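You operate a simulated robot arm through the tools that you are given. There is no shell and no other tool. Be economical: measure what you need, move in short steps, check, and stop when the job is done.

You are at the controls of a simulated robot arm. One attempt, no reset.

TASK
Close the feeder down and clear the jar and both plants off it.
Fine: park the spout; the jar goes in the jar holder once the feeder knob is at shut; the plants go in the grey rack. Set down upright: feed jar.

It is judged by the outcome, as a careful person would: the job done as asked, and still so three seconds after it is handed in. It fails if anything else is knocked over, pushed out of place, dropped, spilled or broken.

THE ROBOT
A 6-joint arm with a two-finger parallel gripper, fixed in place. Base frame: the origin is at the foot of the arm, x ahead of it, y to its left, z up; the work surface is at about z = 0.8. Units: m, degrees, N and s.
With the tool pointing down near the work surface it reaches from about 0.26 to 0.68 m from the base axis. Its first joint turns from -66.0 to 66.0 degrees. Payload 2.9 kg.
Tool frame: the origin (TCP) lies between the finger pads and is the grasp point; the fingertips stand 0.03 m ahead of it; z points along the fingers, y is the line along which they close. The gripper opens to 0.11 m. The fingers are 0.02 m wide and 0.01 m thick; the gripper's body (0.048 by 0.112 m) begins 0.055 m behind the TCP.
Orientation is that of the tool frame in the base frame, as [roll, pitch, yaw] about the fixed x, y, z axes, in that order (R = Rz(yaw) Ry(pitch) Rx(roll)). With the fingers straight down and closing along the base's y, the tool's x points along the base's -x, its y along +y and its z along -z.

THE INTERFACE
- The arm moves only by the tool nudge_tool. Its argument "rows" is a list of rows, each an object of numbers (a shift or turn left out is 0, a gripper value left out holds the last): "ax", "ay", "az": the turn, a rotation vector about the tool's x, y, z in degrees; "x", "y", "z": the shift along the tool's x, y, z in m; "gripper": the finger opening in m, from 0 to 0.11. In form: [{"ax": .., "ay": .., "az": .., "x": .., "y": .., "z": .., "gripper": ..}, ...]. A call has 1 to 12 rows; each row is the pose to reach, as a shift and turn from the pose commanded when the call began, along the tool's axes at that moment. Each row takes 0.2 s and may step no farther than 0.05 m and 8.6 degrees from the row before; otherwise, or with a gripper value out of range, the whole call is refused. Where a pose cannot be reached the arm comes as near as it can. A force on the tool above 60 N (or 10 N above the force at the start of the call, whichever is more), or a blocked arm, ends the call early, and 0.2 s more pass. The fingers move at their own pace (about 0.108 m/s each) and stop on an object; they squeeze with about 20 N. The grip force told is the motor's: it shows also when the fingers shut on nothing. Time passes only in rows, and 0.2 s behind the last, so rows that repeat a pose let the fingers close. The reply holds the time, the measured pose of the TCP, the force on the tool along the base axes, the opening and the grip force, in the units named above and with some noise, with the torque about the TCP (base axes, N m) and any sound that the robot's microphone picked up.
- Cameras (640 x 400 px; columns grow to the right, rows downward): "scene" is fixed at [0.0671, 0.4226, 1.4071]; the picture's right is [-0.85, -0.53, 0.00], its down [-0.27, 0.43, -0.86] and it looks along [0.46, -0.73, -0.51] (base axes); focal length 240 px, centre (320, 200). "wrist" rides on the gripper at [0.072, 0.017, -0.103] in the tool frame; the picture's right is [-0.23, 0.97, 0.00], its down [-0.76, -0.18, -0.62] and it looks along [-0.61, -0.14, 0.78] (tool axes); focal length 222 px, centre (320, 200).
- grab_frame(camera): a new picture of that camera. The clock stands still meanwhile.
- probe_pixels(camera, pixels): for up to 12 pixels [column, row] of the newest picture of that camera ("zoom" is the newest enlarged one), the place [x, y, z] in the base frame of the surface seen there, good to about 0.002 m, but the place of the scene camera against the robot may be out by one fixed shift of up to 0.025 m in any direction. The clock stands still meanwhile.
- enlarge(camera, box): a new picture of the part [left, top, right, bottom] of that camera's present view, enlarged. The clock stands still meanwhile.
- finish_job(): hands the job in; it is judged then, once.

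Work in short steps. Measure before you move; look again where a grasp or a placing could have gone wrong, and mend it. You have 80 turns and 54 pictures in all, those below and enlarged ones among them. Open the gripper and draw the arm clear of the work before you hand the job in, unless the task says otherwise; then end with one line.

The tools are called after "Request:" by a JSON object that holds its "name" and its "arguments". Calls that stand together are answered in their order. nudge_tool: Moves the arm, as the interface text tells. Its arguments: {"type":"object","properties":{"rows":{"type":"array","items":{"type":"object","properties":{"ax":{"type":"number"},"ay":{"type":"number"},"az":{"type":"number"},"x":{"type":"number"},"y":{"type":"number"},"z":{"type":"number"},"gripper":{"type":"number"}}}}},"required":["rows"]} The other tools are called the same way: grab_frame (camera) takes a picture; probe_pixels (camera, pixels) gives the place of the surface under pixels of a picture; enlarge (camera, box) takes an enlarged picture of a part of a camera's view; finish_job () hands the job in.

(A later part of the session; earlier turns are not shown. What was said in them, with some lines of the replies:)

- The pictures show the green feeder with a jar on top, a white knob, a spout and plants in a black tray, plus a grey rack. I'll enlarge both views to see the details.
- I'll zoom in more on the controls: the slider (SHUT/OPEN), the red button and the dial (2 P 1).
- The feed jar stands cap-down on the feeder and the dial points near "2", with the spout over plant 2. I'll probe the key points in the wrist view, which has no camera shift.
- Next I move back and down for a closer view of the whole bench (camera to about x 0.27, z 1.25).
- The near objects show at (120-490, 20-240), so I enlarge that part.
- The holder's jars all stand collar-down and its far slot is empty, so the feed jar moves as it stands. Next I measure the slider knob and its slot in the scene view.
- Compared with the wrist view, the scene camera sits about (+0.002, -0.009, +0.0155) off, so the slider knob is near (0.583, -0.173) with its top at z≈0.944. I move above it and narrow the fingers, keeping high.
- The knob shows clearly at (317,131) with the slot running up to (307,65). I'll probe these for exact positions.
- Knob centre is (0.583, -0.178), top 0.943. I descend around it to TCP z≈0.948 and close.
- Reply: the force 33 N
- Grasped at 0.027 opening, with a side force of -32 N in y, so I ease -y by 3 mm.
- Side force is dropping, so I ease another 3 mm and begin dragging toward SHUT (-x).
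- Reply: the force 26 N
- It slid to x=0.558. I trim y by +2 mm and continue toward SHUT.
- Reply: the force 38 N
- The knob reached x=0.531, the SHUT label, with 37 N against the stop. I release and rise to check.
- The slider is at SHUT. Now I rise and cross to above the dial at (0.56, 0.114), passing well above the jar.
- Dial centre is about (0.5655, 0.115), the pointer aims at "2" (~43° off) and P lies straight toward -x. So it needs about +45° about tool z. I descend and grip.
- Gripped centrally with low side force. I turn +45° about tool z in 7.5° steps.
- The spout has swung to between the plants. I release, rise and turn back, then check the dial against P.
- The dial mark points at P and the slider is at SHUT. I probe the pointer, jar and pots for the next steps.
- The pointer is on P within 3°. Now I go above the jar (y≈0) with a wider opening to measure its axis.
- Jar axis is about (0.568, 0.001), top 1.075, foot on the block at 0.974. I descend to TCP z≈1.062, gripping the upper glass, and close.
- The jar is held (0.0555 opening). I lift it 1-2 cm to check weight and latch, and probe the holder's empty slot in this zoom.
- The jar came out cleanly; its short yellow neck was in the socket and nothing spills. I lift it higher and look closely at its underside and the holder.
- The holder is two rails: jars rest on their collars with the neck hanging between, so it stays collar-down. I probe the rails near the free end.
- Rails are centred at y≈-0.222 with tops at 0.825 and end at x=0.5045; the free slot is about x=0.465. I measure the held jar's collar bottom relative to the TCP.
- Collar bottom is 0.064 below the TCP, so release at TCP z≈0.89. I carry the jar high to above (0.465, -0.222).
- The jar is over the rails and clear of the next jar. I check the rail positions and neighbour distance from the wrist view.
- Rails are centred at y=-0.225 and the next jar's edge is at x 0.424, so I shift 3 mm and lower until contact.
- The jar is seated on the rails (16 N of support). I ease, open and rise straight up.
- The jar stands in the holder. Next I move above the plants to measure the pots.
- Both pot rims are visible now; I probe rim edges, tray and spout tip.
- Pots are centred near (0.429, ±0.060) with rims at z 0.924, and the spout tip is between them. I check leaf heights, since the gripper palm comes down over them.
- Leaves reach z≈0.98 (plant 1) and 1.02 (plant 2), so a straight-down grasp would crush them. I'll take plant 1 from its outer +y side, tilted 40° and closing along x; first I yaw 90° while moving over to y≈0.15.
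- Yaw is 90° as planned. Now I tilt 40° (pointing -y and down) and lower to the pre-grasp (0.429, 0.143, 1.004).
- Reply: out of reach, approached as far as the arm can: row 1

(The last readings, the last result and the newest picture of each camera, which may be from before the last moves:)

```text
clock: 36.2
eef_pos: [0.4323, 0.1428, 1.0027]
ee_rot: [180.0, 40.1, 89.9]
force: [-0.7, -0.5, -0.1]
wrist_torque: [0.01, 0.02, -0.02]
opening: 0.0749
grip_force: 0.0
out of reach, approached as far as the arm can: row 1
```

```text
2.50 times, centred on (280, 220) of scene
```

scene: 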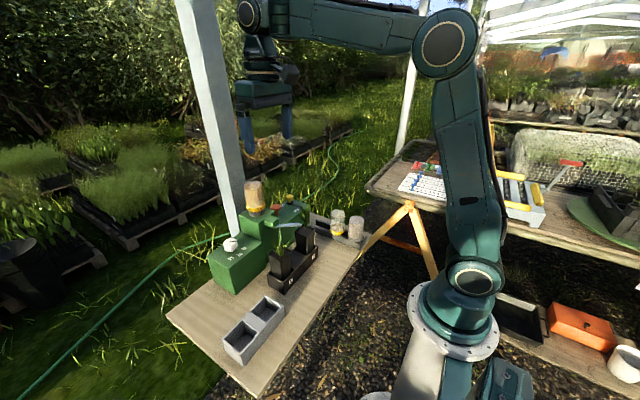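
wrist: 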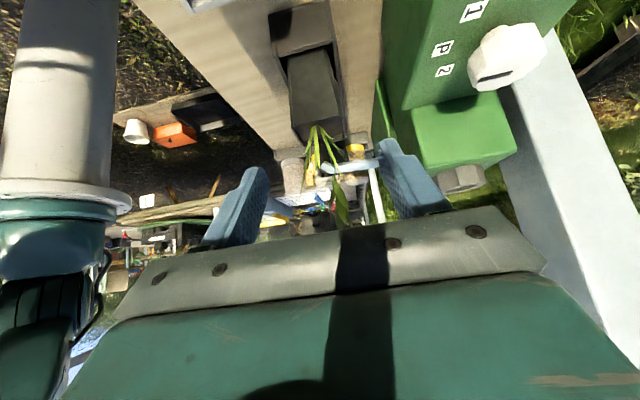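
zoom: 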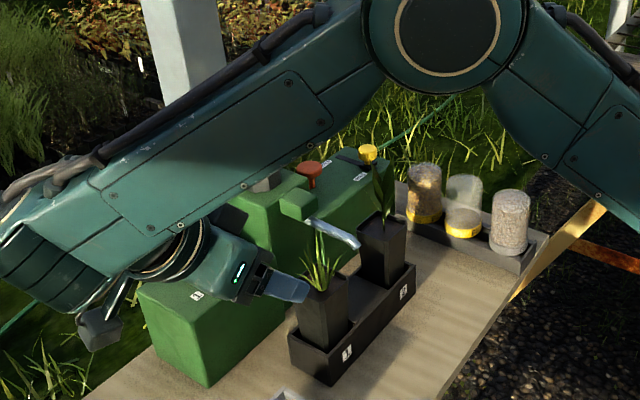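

The pre-grasp is reached (pitch 40°, x 0.432) with pot 1 centred between the fingers at (320,90). I advance 0.119 m along the tool axis, correct x by -3 mm and close.

Request:
{"name": "nudge_tool", "arguments": {"rows": [{"z": 0.03, "y": -0.003}, {"z": 0.06, "y": -0.003}, {"z": 0.09, "y": -0.003}, {"z": 0.119, "y": -0.003}, {"z": 0.119, "y": -0.003}]}}

Request:
{"name": "grab_frame", "arguments": {"camera": "wrist"}}

```text
clock: 37.4
eef_pos: [0.427, 0.0674, 0.9136]
ee_rot: [180.0, 39.9, 90.0]
force: [-0.2, -0.2, 0.1]
wrist_torque: [-0.01, -0.02, 0.0]
opening: 0.075
grip_force: 0.1
```

```text
17 pictures are left
```

wrist: 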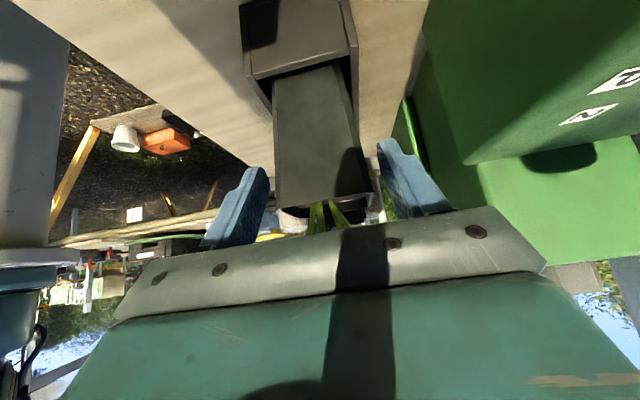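

The pot stands centrally between the fingers with its rim within the pads. I close.

Request:
{"name": "nudge_tool", "arguments": {"rows": [{"gripper": 0.03}, {"gripper": 0.03}, {"gripper": 0.03}, {"gripper": 0.03}]}}

```text
clock: 38.4
eef_pos: [0.4265, 0.0671, 0.9131]
ee_rot: [-180.0, 39.9, 89.9]
force: [-0.7, -0.2, -0.3]
wrist_torque: [0.0, 0.02, 0.04]
opening: 0.0494
grip_force: 20.2
```

It is held at 0.0494. I lift straight up 6 cm (tool x -0.643, z -0.766 per unit) and check.

Request:
{"name": "nudge_tool", "arguments": {"rows": [{"x": -0.0064, "z": -0.0077}, {"x": -0.0193, "z": -0.023}, {"x": -0.0322, "z": -0.0383}, {"x": -0.0386, "z": -0.046}, {"x": -0.0386, "z": -0.046}]}}

Request:
{"name": "enlarge", "arguments": {"camera": "scene", "box": [180, 170, 360, 290]}}

```text
clock: 39.6
eef_pos: [0.4277, 0.0662, 0.9733]
ee_rot: [-180.0, 39.9, 90.0]
force: [-0.4, 0.4, -1.5]
wrist_torque: [0.03, 0.04, 0.01]
opening: 0.0494
grip_force: 20.1
```

```text
3.33 times, centred on (270, 230) of scene
```

zoom: 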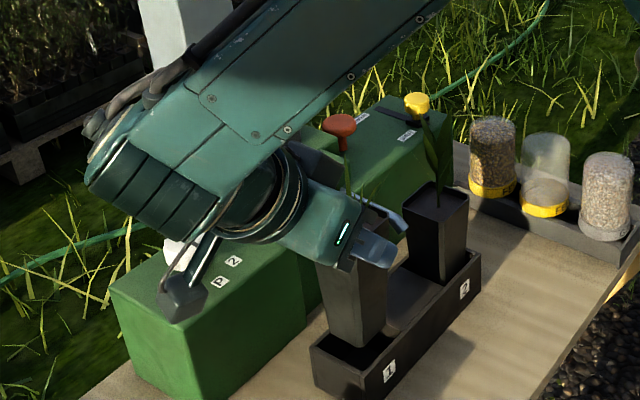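

The pot hangs upright and clear. I raise 4 cm more and carry to above the far rack cell (TCP 0.383, 0.261).

Request:
{"name": "nudge_tool", "arguments": {"rows": [{"x": -0.0129, "z": -0.0153}, {"x": -0.0257, "z": -0.0306}, {"x": -0.001, "z": -0.0514, "y": -0.0075}, {"x": 0.024, "z": -0.0722, "y": -0.015}, {"x": 0.049, "z": -0.0931, "y": -0.0224}, {"x": 0.0737, "z": -0.1139, "y": -0.03}, {"x": 0.0985, "z": -0.1348, "y": -0.0373}, {"x": 0.1233, "z": -0.1556, "y": -0.0447}, {"x": 0.1233, "z": -0.1556, "y": -0.0447}]}}

Request:
{"name": "grab_frame", "arguments": {"camera": "wrist"}}

Request:
{"name": "enlarge", "arguments": {"camera": "scene", "box": [170, 210, 350, 380]}}

```text
clock: 41.6
eef_pos: [0.3701, 0.2429, 0.9986]
ee_rot: [179.9, 39.8, 89.9]
force: [-0.1, 0.2, -2.0]
wrist_torque: [0.01, 0.03, 0.01]
opening: 0.0494
grip_force: 20.1
out of reach, approached as far as the arm can: row 7, 8, 9
```

```text
15 pictures are left
```

wrist: 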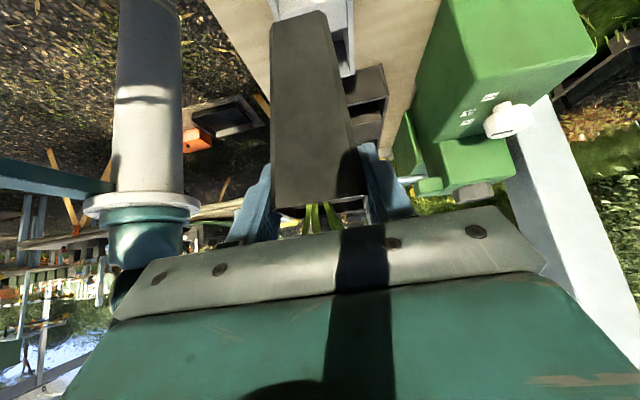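

```text
2.35 times, centred on (260, 295) of scene
```

zoom: 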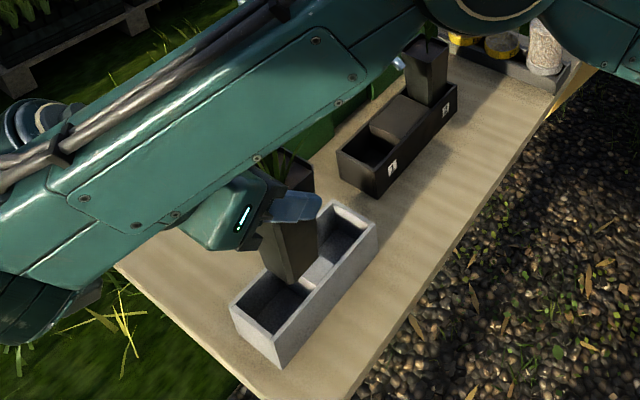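

The far cell is out of reach with the tool coming from +y (it stopped at y 0.243). The pot is square, so I'll swing it 90° about the vertical and bring it in from the -x side; first I back off to an open spot.

Request:
{"name": "nudge_tool", "arguments": {"rows": [{"x": -0.035, "y": 0.008, "z": 0.005}, {"x": -0.0705, "y": 0.017, "z": 0.0109}, {"x": -0.0705, "y": 0.017, "z": 0.0109}]}}

```text
clock: 42.4
eef_pos: [0.3887, 0.1833, 1.0337]
ee_rot: [179.9, 40.0, 89.9]
force: [0.2, -0.4, -2.2]
wrist_torque: [0.02, -0.01, 0.02]
opening: 0.0494
grip_force: 20.6
```

The frame is the clamped one, now at (0.389, 0.183, 1.034) in the open. I rotate +90° about base z in 8.2° steps.

Request:
{"name": "nudge_tool", "arguments": {"rows": [{"ax": -5.26, "az": -6.27}, {"ax": -10.5, "az": -12.5}, {"ax": -15.8, "az": -18.8}, {"ax": -21.0, "az": -25.1}, {"ax": -26.3, "az": -31.3}, {"ax": -31.6, "az": -37.6}, {"ax": -36.8, "az": -43.9}, {"ax": -42.1, "az": -50.1}, {"ax": -47.3, "az": -56.4}, {"ax": -52.6, "az": -62.7}, {"ax": -57.9, "az": -68.95}, {"ax": -57.9, "az": -68.95}]}}

Request:
{"name": "enlarge", "arguments": {"camera": "scene", "box": [170, 180, 370, 380]}}

```text
clock: 45.0
eef_pos: [0.3887, 0.1843, 1.0353]
ee_rot: [179.9, 39.9, 180.0]
force: [0.5, 0.8, -1.0]
wrist_torque: [-0.02, 0.0, -0.03]
opening: 0.0495
grip_force: 20.1
```

```text
2.00 times, centred on (270, 280) of scene
```

zoom: 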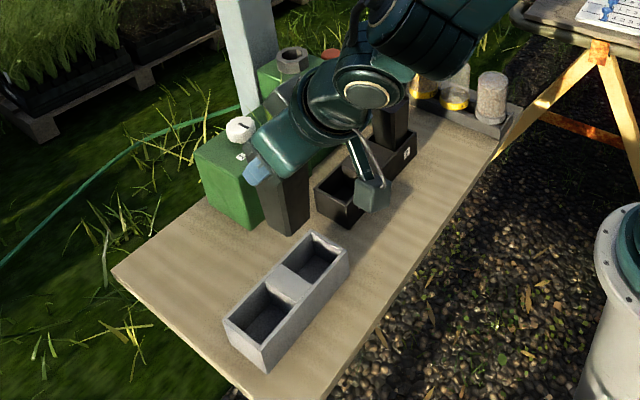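

The pot is now presented from the -x side and reachable. The rack shows well here, so I probe its edges and cells.

Request:
{"name": "probe_pixels", "arguments": {"camera": "zoom", "pixels": [[226, 323], [265, 367], [348, 252], [312, 235], [264, 287], [305, 303], [272, 267], [314, 283], [230, 321], [265, 358], [262, 330], [318, 262]]}}

```text
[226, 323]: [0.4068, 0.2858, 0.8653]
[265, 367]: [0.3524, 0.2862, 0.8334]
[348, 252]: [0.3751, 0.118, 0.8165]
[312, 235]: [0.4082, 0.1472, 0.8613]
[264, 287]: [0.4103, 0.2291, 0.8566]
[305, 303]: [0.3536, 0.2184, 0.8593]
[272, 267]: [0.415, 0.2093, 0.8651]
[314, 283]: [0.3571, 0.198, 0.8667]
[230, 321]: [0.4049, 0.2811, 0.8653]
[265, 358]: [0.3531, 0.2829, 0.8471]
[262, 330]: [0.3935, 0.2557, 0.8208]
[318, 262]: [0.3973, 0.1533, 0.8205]
```

Rack outline is x 0.353-0.413, with the far cell about y 0.229-0.281, centre (0.383, 0.255). The pot centre is 7 mm ahead of the TCP, so I go to TCP (0.376, 0.255) and lower to just above the rack.

Request:
{"name": "nudge_tool", "arguments": {"rows": [{"x": 0.005, "y": 0.035, "z": -0.004}, {"x": 0.0097, "y": 0.0707, "z": -0.0082}, {"x": 0.029, "y": 0.0707, "z": 0.0148}, {"x": 0.0483, "y": 0.0707, "z": 0.0378}, {"x": 0.0483, "y": 0.0707, "z": 0.0378}]}}

Request:
{"name": "enlarge", "arguments": {"camera": "scene", "box": [190, 230, 330, 380]}}

Request:
{"name": "grab_frame", "arguments": {"camera": "wrist"}}

```text
clock: 46.2
eef_pos: [0.3758, 0.255, 0.9742]
ee_rot: [179.9, 39.9, 180.0]
force: [-0.3, 0.9, -2.0]
wrist_torque: [0.05, -0.01, -0.03]
opening: 0.0494
grip_force: 20.1
```

```text
2.67 times, centred on (260, 305) of scene
```

zoom: 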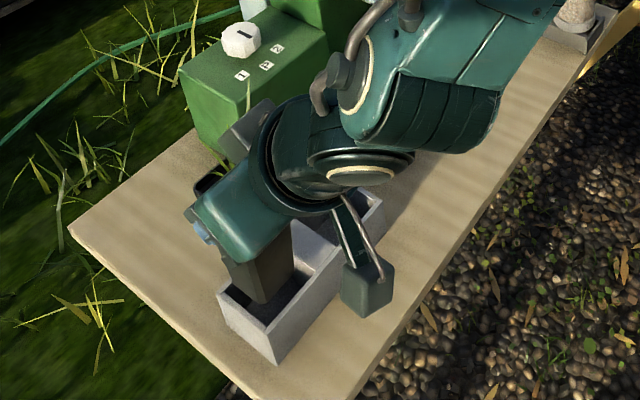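

```text
11 pictures are left
```

wrist: 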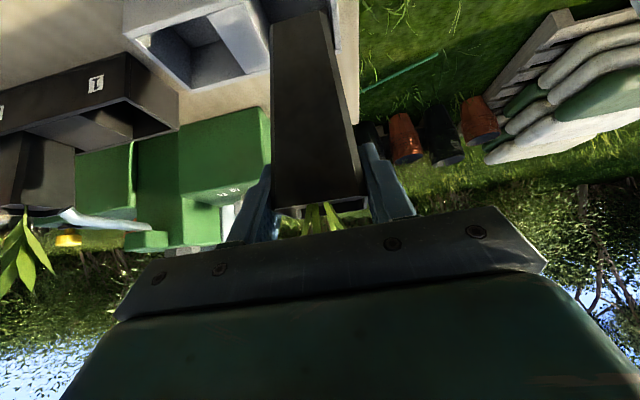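

The pot hangs just above the far cell. I probe pot bottom edges and rack walls in this wrist view.

Request:
{"name": "probe_pixels", "arguments": {"camera": "wrist", "pixels": [[278, 26], [325, 16], [300, 22], [340, 40], [352, 15], [262, 60], [267, 30], [338, 10], [240, 30], [220, 20], [210, 15], [190, 45]]}}

```text
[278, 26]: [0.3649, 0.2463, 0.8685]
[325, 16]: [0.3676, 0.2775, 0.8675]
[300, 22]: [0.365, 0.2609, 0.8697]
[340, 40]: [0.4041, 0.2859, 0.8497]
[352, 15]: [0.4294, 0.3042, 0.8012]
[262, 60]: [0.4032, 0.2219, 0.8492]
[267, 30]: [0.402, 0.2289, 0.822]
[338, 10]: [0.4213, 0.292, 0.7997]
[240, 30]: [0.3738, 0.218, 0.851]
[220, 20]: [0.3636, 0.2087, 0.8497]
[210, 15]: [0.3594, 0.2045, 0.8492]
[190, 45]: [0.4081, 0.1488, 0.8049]
```

The pot bottom seems centred at y≈0.262 against the cell centre of 0.256. I check whether the pot is tilted by probing its face higher up.

Request:
{"name": "probe_pixels", "arguments": {"camera": "wrist", "pixels": [[275, 190], [283, 190], [363, 190], [280, 130], [345, 130], [277, 130], [352, 130], [276, 70], [335, 60], [276, 30], [328, 30], [332, 30]]}}

```text
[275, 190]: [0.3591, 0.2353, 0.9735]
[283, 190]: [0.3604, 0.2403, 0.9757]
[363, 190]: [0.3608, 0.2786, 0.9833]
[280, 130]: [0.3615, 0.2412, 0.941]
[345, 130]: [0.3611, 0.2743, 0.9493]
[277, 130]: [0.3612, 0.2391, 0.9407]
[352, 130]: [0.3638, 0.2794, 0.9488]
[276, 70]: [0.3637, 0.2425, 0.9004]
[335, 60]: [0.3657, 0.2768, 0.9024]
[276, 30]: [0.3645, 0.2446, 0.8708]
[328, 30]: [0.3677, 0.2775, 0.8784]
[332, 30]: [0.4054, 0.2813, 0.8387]
```

There is about 2.5° of tilt, with the bottom centred near 0.261 and 62 mm above the floor. I shift -5 mm in y and lower it into the cell gently.

Request:
{"name": "nudge_tool", "arguments": {"rows": [{"y": -0.005}, {"y": -0.005, "x": 0.0096, "z": 0.0115}, {"y": -0.005, "x": 0.0193, "z": 0.023}, {"y": -0.005, "x": 0.0257, "z": 0.0306}, {"y": -0.005, "x": 0.0322, "z": 0.0383}, {"y": -0.005, "x": 0.0354, "z": 0.0421}, {"y": -0.005, "x": 0.0373, "z": 0.0444}, {"y": -0.005, "x": 0.0373, "z": 0.0444}]}}

```text
clock: 48.0
eef_pos: [0.3763, 0.2488, 0.9171]
ee_rot: [179.8, 39.9, 179.9]
force: [0.5, -0.2, -3.0]
wrist_torque: [-0.03, 0.0, -0.02]
opening: 0.0496
grip_force: 19.9
```

No contact at z 0.917 yet, so I lower in 1 mm steps.

Request:
{"name": "nudge_tool", "arguments": {"rows": [{"x": 0.0013, "z": 0.0015}, {"x": 0.0026, "z": 0.0031}, {"x": 0.0032, "z": 0.0038}, {"x": 0.0039, "z": 0.0046}, {"x": 0.0045, "z": 0.0054}, {"x": 0.0045, "z": 0.0054}]}}

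```text
clock: 49.4
eef_pos: [0.378, 0.2499, 0.9113]
ee_rot: [179.9, 40.1, 179.9]
force: [2.4, 2.0, 13.3]
wrist_torque: [0.03, -0.02, 0.0]
opening: 0.0499
grip_force: 19.7
```

Contact at 13 N means the pot is on the floor. I open and withdraw along the tool axis, away from the leaves.

Request:
{"name": "nudge_tool", "arguments": {"rows": [{"gripper": 0.07, "x": -0.0006, "z": -0.0008}, {"gripper": 0.075}, {"z": -0.03}, {"z": -0.06}, {"z": -0.09}, {"z": -0.12}, {"z": -0.12}]}}

Request:
{"name": "grab_frame", "arguments": {"camera": "wrist"}}

```text
clock: 51.0
eef_pos: [0.2971, 0.2489, 1.0015]
ee_rot: [180.0, 40.0, 179.9]
force: [0.2, 0.7, -0.2]
wrist_torque: [0.01, -0.03, 0.0]
opening: 0.0751
grip_force: 0.1
```

```text
10 pictures are left
```

wrist: 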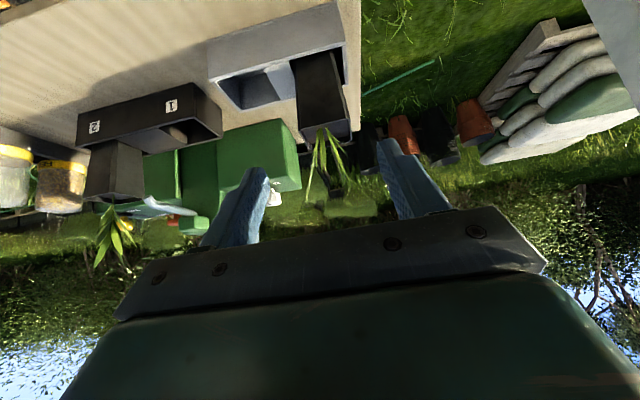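

Plant 1 stands in the far cell. For plant 2 I keep this -x approach (closing along y) and move to its pre-grasp at (0.345, -0.060, 1.005).

Request:
{"name": "nudge_tool", "arguments": {"rows": [{"y": -0.04}, {"y": -0.08}, {"y": -0.12}, {"y": -0.16}, {"y": -0.2, "x": -0.01, "z": 0.007}, {"y": -0.24, "x": -0.02, "z": 0.014}, {"y": -0.275, "x": -0.03, "z": 0.021}, {"y": -0.309, "x": -0.0387, "z": 0.0286}, {"y": -0.309, "x": -0.0387, "z": 0.0286}]}}

Request:
{"name": "grab_frame", "arguments": {"camera": "wrist"}}

```text
clock: 53.0
eef_pos: [0.3562, -0.0613, 1.0077]
ee_rot: [179.9, 40.0, 179.9]
force: [0.2, -0.7, -0.3]
wrist_torque: [0.01, 0.02, -0.02]
opening: 0.075
grip_force: 0.1
out of reach, approached as far as the arm can: row 3, 4, 5, 6, 7, 8, 9
```

```text
9 pictures are left
```

wrist: 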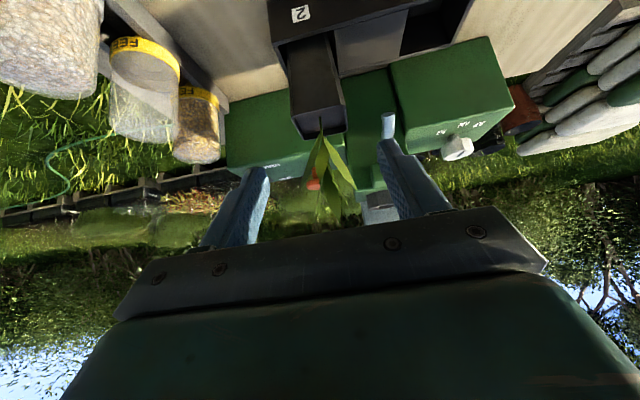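

The arm stops just short of the pre-grasp (x 0.356), but plant 2 is ahead between the fingers with the spout tube outside them at (388,125). I narrow to 0.066 and advance to (0.422, -0.060, 0.913).

Request:
{"name": "nudge_tool", "arguments": {"rows": [{"gripper": 0.066, "x": 0.0026, "z": 0.0287, "y": 0.001}, {"x": 0.0053, "z": 0.0574, "y": 0.001}, {"x": 0.0079, "z": 0.0861, "y": 0.001}, {"x": 0.0105, "z": 0.1148, "y": 0.001}, {"x": 0.0105, "z": 0.1148, "y": 0.001}]}}

Request:
{"name": "grab_frame", "arguments": {"camera": "wrist"}}

```text
clock: 54.2
eef_pos: [0.4232, -0.0632, 0.9117]
ee_rot: [179.8, 40.1, 180.0]
force: [1.0, 0.1, -0.3]
wrist_torque: [0.0, 0.01, 0.03]
opening: 0.0659
grip_force: 0.1
```

```text
8 pictures are left
```

wrist: 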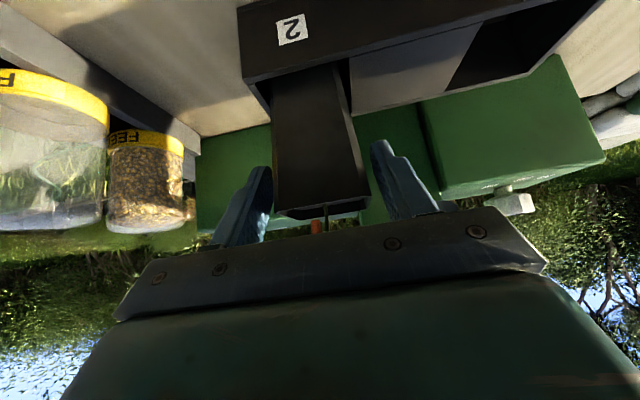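

The pot is between the fingers with no contact. I probe its face edges to centre the grip and avoid a tilt.

Request:
{"name": "probe_pixels", "arguments": {"camera": "wrist", "pixels": [[276, 195], [280, 150], [355, 150], [364, 190], [277, 110], [347, 115], [275, 100], [342, 95], [368, 190], [352, 150]]}}

```text
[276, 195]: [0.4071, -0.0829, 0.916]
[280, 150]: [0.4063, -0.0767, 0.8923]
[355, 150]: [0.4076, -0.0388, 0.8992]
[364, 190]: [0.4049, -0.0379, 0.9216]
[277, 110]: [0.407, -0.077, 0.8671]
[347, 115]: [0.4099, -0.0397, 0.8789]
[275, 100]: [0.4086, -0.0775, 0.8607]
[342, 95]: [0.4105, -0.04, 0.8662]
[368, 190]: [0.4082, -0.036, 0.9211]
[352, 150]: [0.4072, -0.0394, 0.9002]
```

The pot centre is y≈-0.0595, so I shift +3.7 mm and close.

Request:
{"name": "nudge_tool", "arguments": {"rows": [{"y": 0.0037}, {"y": 0.0037}, {"y": 0.0037, "gripper": 0.03}, {"y": 0.0037}, {"y": 0.0037}]}}

```text
clock: 55.4
eef_pos: [0.4218, -0.0577, 0.9121]
ee_rot: [179.9, 40.1, 180.0]
force: [0.6, 0.1, 0.7]
wrist_torque: [0.03, -0.08, -0.02]
opening: 0.0495
grip_force: 19.8
```

Held at 0.0495. I lift straight up 12 cm.

Request:
{"name": "nudge_tool", "arguments": {"rows": [{"x": -0.0064, "z": -0.0077}, {"x": -0.0193, "z": -0.023}, {"x": -0.0386, "z": -0.046}, {"x": -0.0579, "z": -0.0689}, {"x": -0.0772, "z": -0.0919}, {"x": -0.0772, "z": -0.0919}]}}

Request:
{"name": "enlarge", "arguments": {"camera": "scene", "box": [180, 170, 380, 370]}}

```text
clock: 56.8
eef_pos: [0.4218, -0.0562, 1.0334]
ee_rot: [179.9, 40.0, 179.9]
force: [-0.7, -0.8, -1.6]
wrist_torque: [-0.02, -0.02, 0.02]
opening: 0.0491
grip_force: 20.0
```

```text
2.00 times, centred on (280, 270) of scene
```

zoom: 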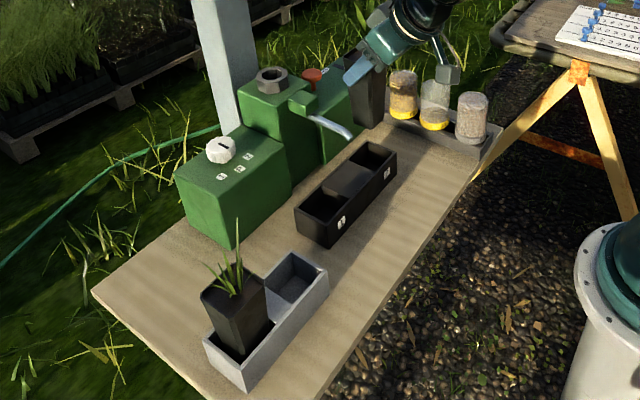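

Plant 2 is lifted cleanly and plant 1 stands well in its cell. I raise 6 cm more, clearing the spout, and carry to y≈0.14.

Request:
{"name": "nudge_tool", "arguments": {"rows": [{"x": -0.0193, "z": -0.023}, {"x": -0.0386, "z": -0.046}, {"x": -0.0386, "z": -0.046, "y": 0.04}, {"x": -0.0386, "z": -0.046, "y": 0.08}, {"x": -0.0386, "z": -0.046, "y": 0.12}, {"x": -0.0386, "z": -0.046, "y": 0.16}, {"x": -0.0386, "z": -0.046, "y": 0.19}, {"x": -0.0386, "z": -0.046, "y": 0.19}]}}

```text
clock: 58.6
eef_pos: [0.421, 0.132, 1.0912]
ee_rot: [179.9, 40.0, 179.8]
force: [0.4, -0.2, -1.9]
wrist_torque: [0.03, 0.0, -0.01]
opening: 0.0497
grip_force: 19.8
```

At (0.421, 0.132, 1.091). I rotate +90° about base z so the tool comes from the -y side.

Request:
{"name": "nudge_tool", "arguments": {"rows": [{"ax": -5.26, "az": -6.27}, {"ax": -10.5, "az": -12.5}, {"ax": -15.8, "az": -18.8}, {"ax": -21.0, "az": -25.1}, {"ax": -26.3, "az": -31.3}, {"ax": -31.6, "az": -37.6}, {"ax": -36.8, "az": -43.9}, {"ax": -42.1, "az": -50.1}, {"ax": -47.3, "az": -56.4}, {"ax": -52.6, "az": -62.7}, {"ax": -57.9, "az": -68.95}, {"ax": -57.9, "az": -68.95}]}}

```text
clock: 61.2
eef_pos: [0.4219, 0.1324, 1.0923]
ee_rot: [180.0, 40.1, -89.8]
force: [-0.6, 0.3, -1.3]
wrist_torque: [0.03, 0.05, 0.02]
opening: 0.0492
grip_force: 19.7
```

Orientation is as wanted. I move over the near cell (TCP 0.383, 0.168) and lower to z≈0.975.

Request:
{"name": "nudge_tool", "arguments": {"rows": [{"x": -0.0137, "y": 0.02, "z": 0.0115}, {"x": -0.0273, "y": 0.039, "z": 0.0229}, {"x": -0.0085, "y": 0.039, "z": 0.0453}, {"x": 0.0103, "y": 0.039, "z": 0.0677}, {"x": 0.0291, "y": 0.039, "z": 0.0901}, {"x": 0.0479, "y": 0.039, "z": 0.1125}, {"x": 0.0479, "y": 0.039, "z": 0.1125}]}}

Request:
{"name": "grab_frame", "arguments": {"camera": "wrist"}}

Request:
{"name": "enlarge", "arguments": {"camera": "scene", "box": [180, 220, 340, 370]}}

```text
clock: 62.8
eef_pos: [0.3819, 0.1683, 0.9785]
ee_rot: [-179.9, 40.0, -89.9]
force: [-0.2, 0.5, -1.9]
wrist_torque: [-0.05, 0.02, -0.02]
opening: 0.0493
grip_force: 20.1
```

```text
6 pictures are left
```

wrist: 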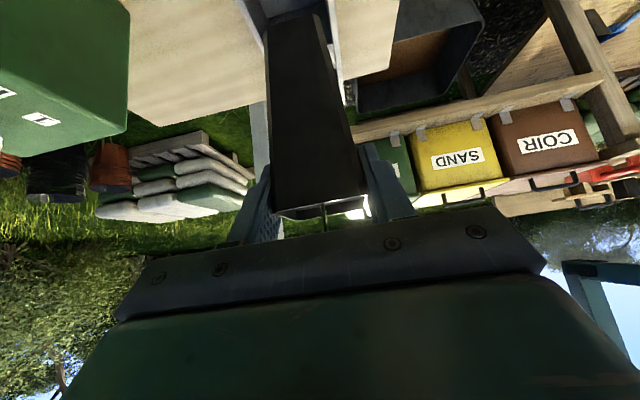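

```text
2.67 times, centred on (260, 295) of scene
```

zoom: 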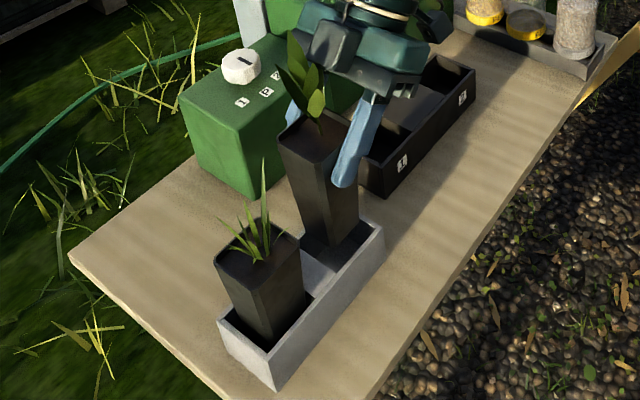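

The pot is aligned over the near cell. I probe pot-bottom edges and rack walls in the wrist view to fine-tune.

Request:
{"name": "probe_pixels", "arguments": {"camera": "wrist", "pixels": [[268, 20], [272, 30], [318, 16], [320, 25], [295, 20], [265, 12], [340, 40], [332, 20], [268, 190], [366, 190], [345, 120], [271, 120]]}}

Request:
{"name": "probe_pixels", "arguments": {"camera": "zoom", "pixels": [[305, 235], [355, 240], [328, 248], [385, 250], [340, 222], [300, 252], [345, 270], [333, 262]]}}

```text
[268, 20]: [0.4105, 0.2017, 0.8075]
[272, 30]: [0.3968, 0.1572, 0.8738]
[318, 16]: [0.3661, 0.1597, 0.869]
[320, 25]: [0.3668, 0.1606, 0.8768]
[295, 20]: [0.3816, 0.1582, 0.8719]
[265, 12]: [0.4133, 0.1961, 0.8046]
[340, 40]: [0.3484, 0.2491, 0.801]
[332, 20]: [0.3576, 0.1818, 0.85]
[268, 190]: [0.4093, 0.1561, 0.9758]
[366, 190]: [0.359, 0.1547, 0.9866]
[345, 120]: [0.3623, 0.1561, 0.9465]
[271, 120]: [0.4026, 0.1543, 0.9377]
```

```text
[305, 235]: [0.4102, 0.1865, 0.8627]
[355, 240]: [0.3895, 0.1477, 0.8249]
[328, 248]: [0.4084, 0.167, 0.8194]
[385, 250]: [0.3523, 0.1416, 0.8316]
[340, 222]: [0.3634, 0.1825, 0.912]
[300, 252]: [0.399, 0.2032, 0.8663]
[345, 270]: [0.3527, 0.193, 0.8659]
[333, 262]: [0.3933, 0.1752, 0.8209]
```

Pot bottom spans x 0.364-0.400 and y 0.158-0.195, well inside the cell (0.359-0.408, 0.149-0.201). I lower it.

Request:
{"name": "nudge_tool", "arguments": {"rows": [{"y": -0.001, "x": 0.0096, "z": 0.0115}, {"y": -0.001, "x": 0.0193, "z": 0.023}, {"y": -0.001, "x": 0.0289, "z": 0.0345}, {"y": -0.001, "x": 0.0354, "z": 0.0421}, {"y": -0.001, "x": 0.0386, "z": 0.046}, {"y": -0.001, "x": 0.0399, "z": 0.0475}, {"y": -0.001, "x": 0.0412, "z": 0.049}, {"y": -0.001, "x": 0.0424, "z": 0.0506}, {"y": -0.001, "x": 0.0424, "z": 0.0506}]}}

```text
clock: 64.8
eef_pos: [0.386, 0.1688, 0.9115]
ee_rot: [-179.3, 40.3, -89.7]
force: [2.4, -4.8, 26.5]
wrist_torque: [-0.32, -0.26, -0.09]
opening: 0.0495
grip_force: 20.0
```

Seated (26 N). I ease up 1.5 mm, open and withdraw along the tool axis.

Request:
{"name": "nudge_tool", "arguments": {"rows": [{"x": -0.001, "z": -0.0012}, {"x": -0.001, "z": -0.0012, "gripper": 0.07}, {"gripper": 0.075, "x": -0.001, "z": -0.0012}, {"x": -0.001, "z": -0.03}, {"x": -0.001, "z": -0.06}, {"x": -0.001, "z": -0.09}, {"x": -0.001, "z": -0.13}, {"x": -0.02, "z": -0.17}, {"x": -0.05, "z": -0.2}, {"x": -0.05, "z": -0.2}]}}

Request:
{"name": "enlarge", "arguments": {"camera": "scene", "box": [160, 170, 400, 370]}}

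```text
clock: 67.0
eef_pos: [0.3834, 0.0767, 1.0975]
ee_rot: [179.9, 40.1, -90.0]
force: [0.1, 0.4, 0.1]
wrist_torque: [-0.01, 0.01, -0.03]
opening: 0.0751
grip_force: 0.0
```

```text
2.00 times, centred on (280, 270) of scene
```

zoom: 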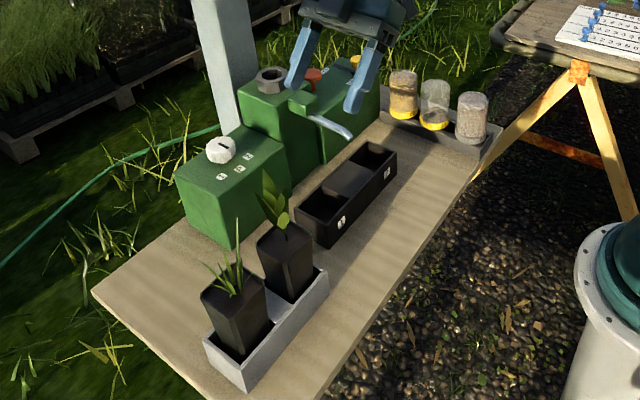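

Both plants stand in the grey rack. I raise the arm clear and take a final look at the controls and jar.

Request:
{"name": "nudge_tool", "arguments": {"rows": [{"x": -0.0257, "z": -0.0306}, {"x": -0.0514, "z": -0.0613}, {"x": -0.0772, "z": -0.0919}, {"x": -0.0772, "z": -0.0919}]}}

Request:
{"name": "enlarge", "arguments": {"camera": "scene", "box": [220, 170, 380, 270]}}

```text
clock: 68.0
eef_pos: [0.3802, 0.0837, 1.2021]
ee_rot: [-179.7, 40.1, -90.0]
force: [-0.6, 0.1, 0.3]
wrist_torque: [-0.01, 0.0, -0.02]
opening: 0.0749
grip_force: 0.1
out of reach, approached as far as the arm can: row 3, 4
```

```text
4.00 times, centred on (300, 220) of scene
```

zoom: 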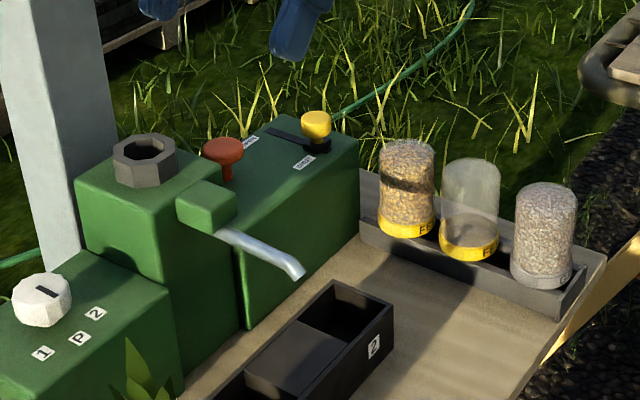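

The slider is at SHUT, the dial is at P with the spout parked, the jar stands in the holder, the plants are in the rack and the arm is clear. I hand in.

Request:
{"name": "finish_job", "arguments": {}}

```text
The job is handed in.
```

The feeder is shut and its spout parked, the feed jar stands upright in the jar holder, both plants are in the grey rack, and nothing else looked disturbed in the last picture.
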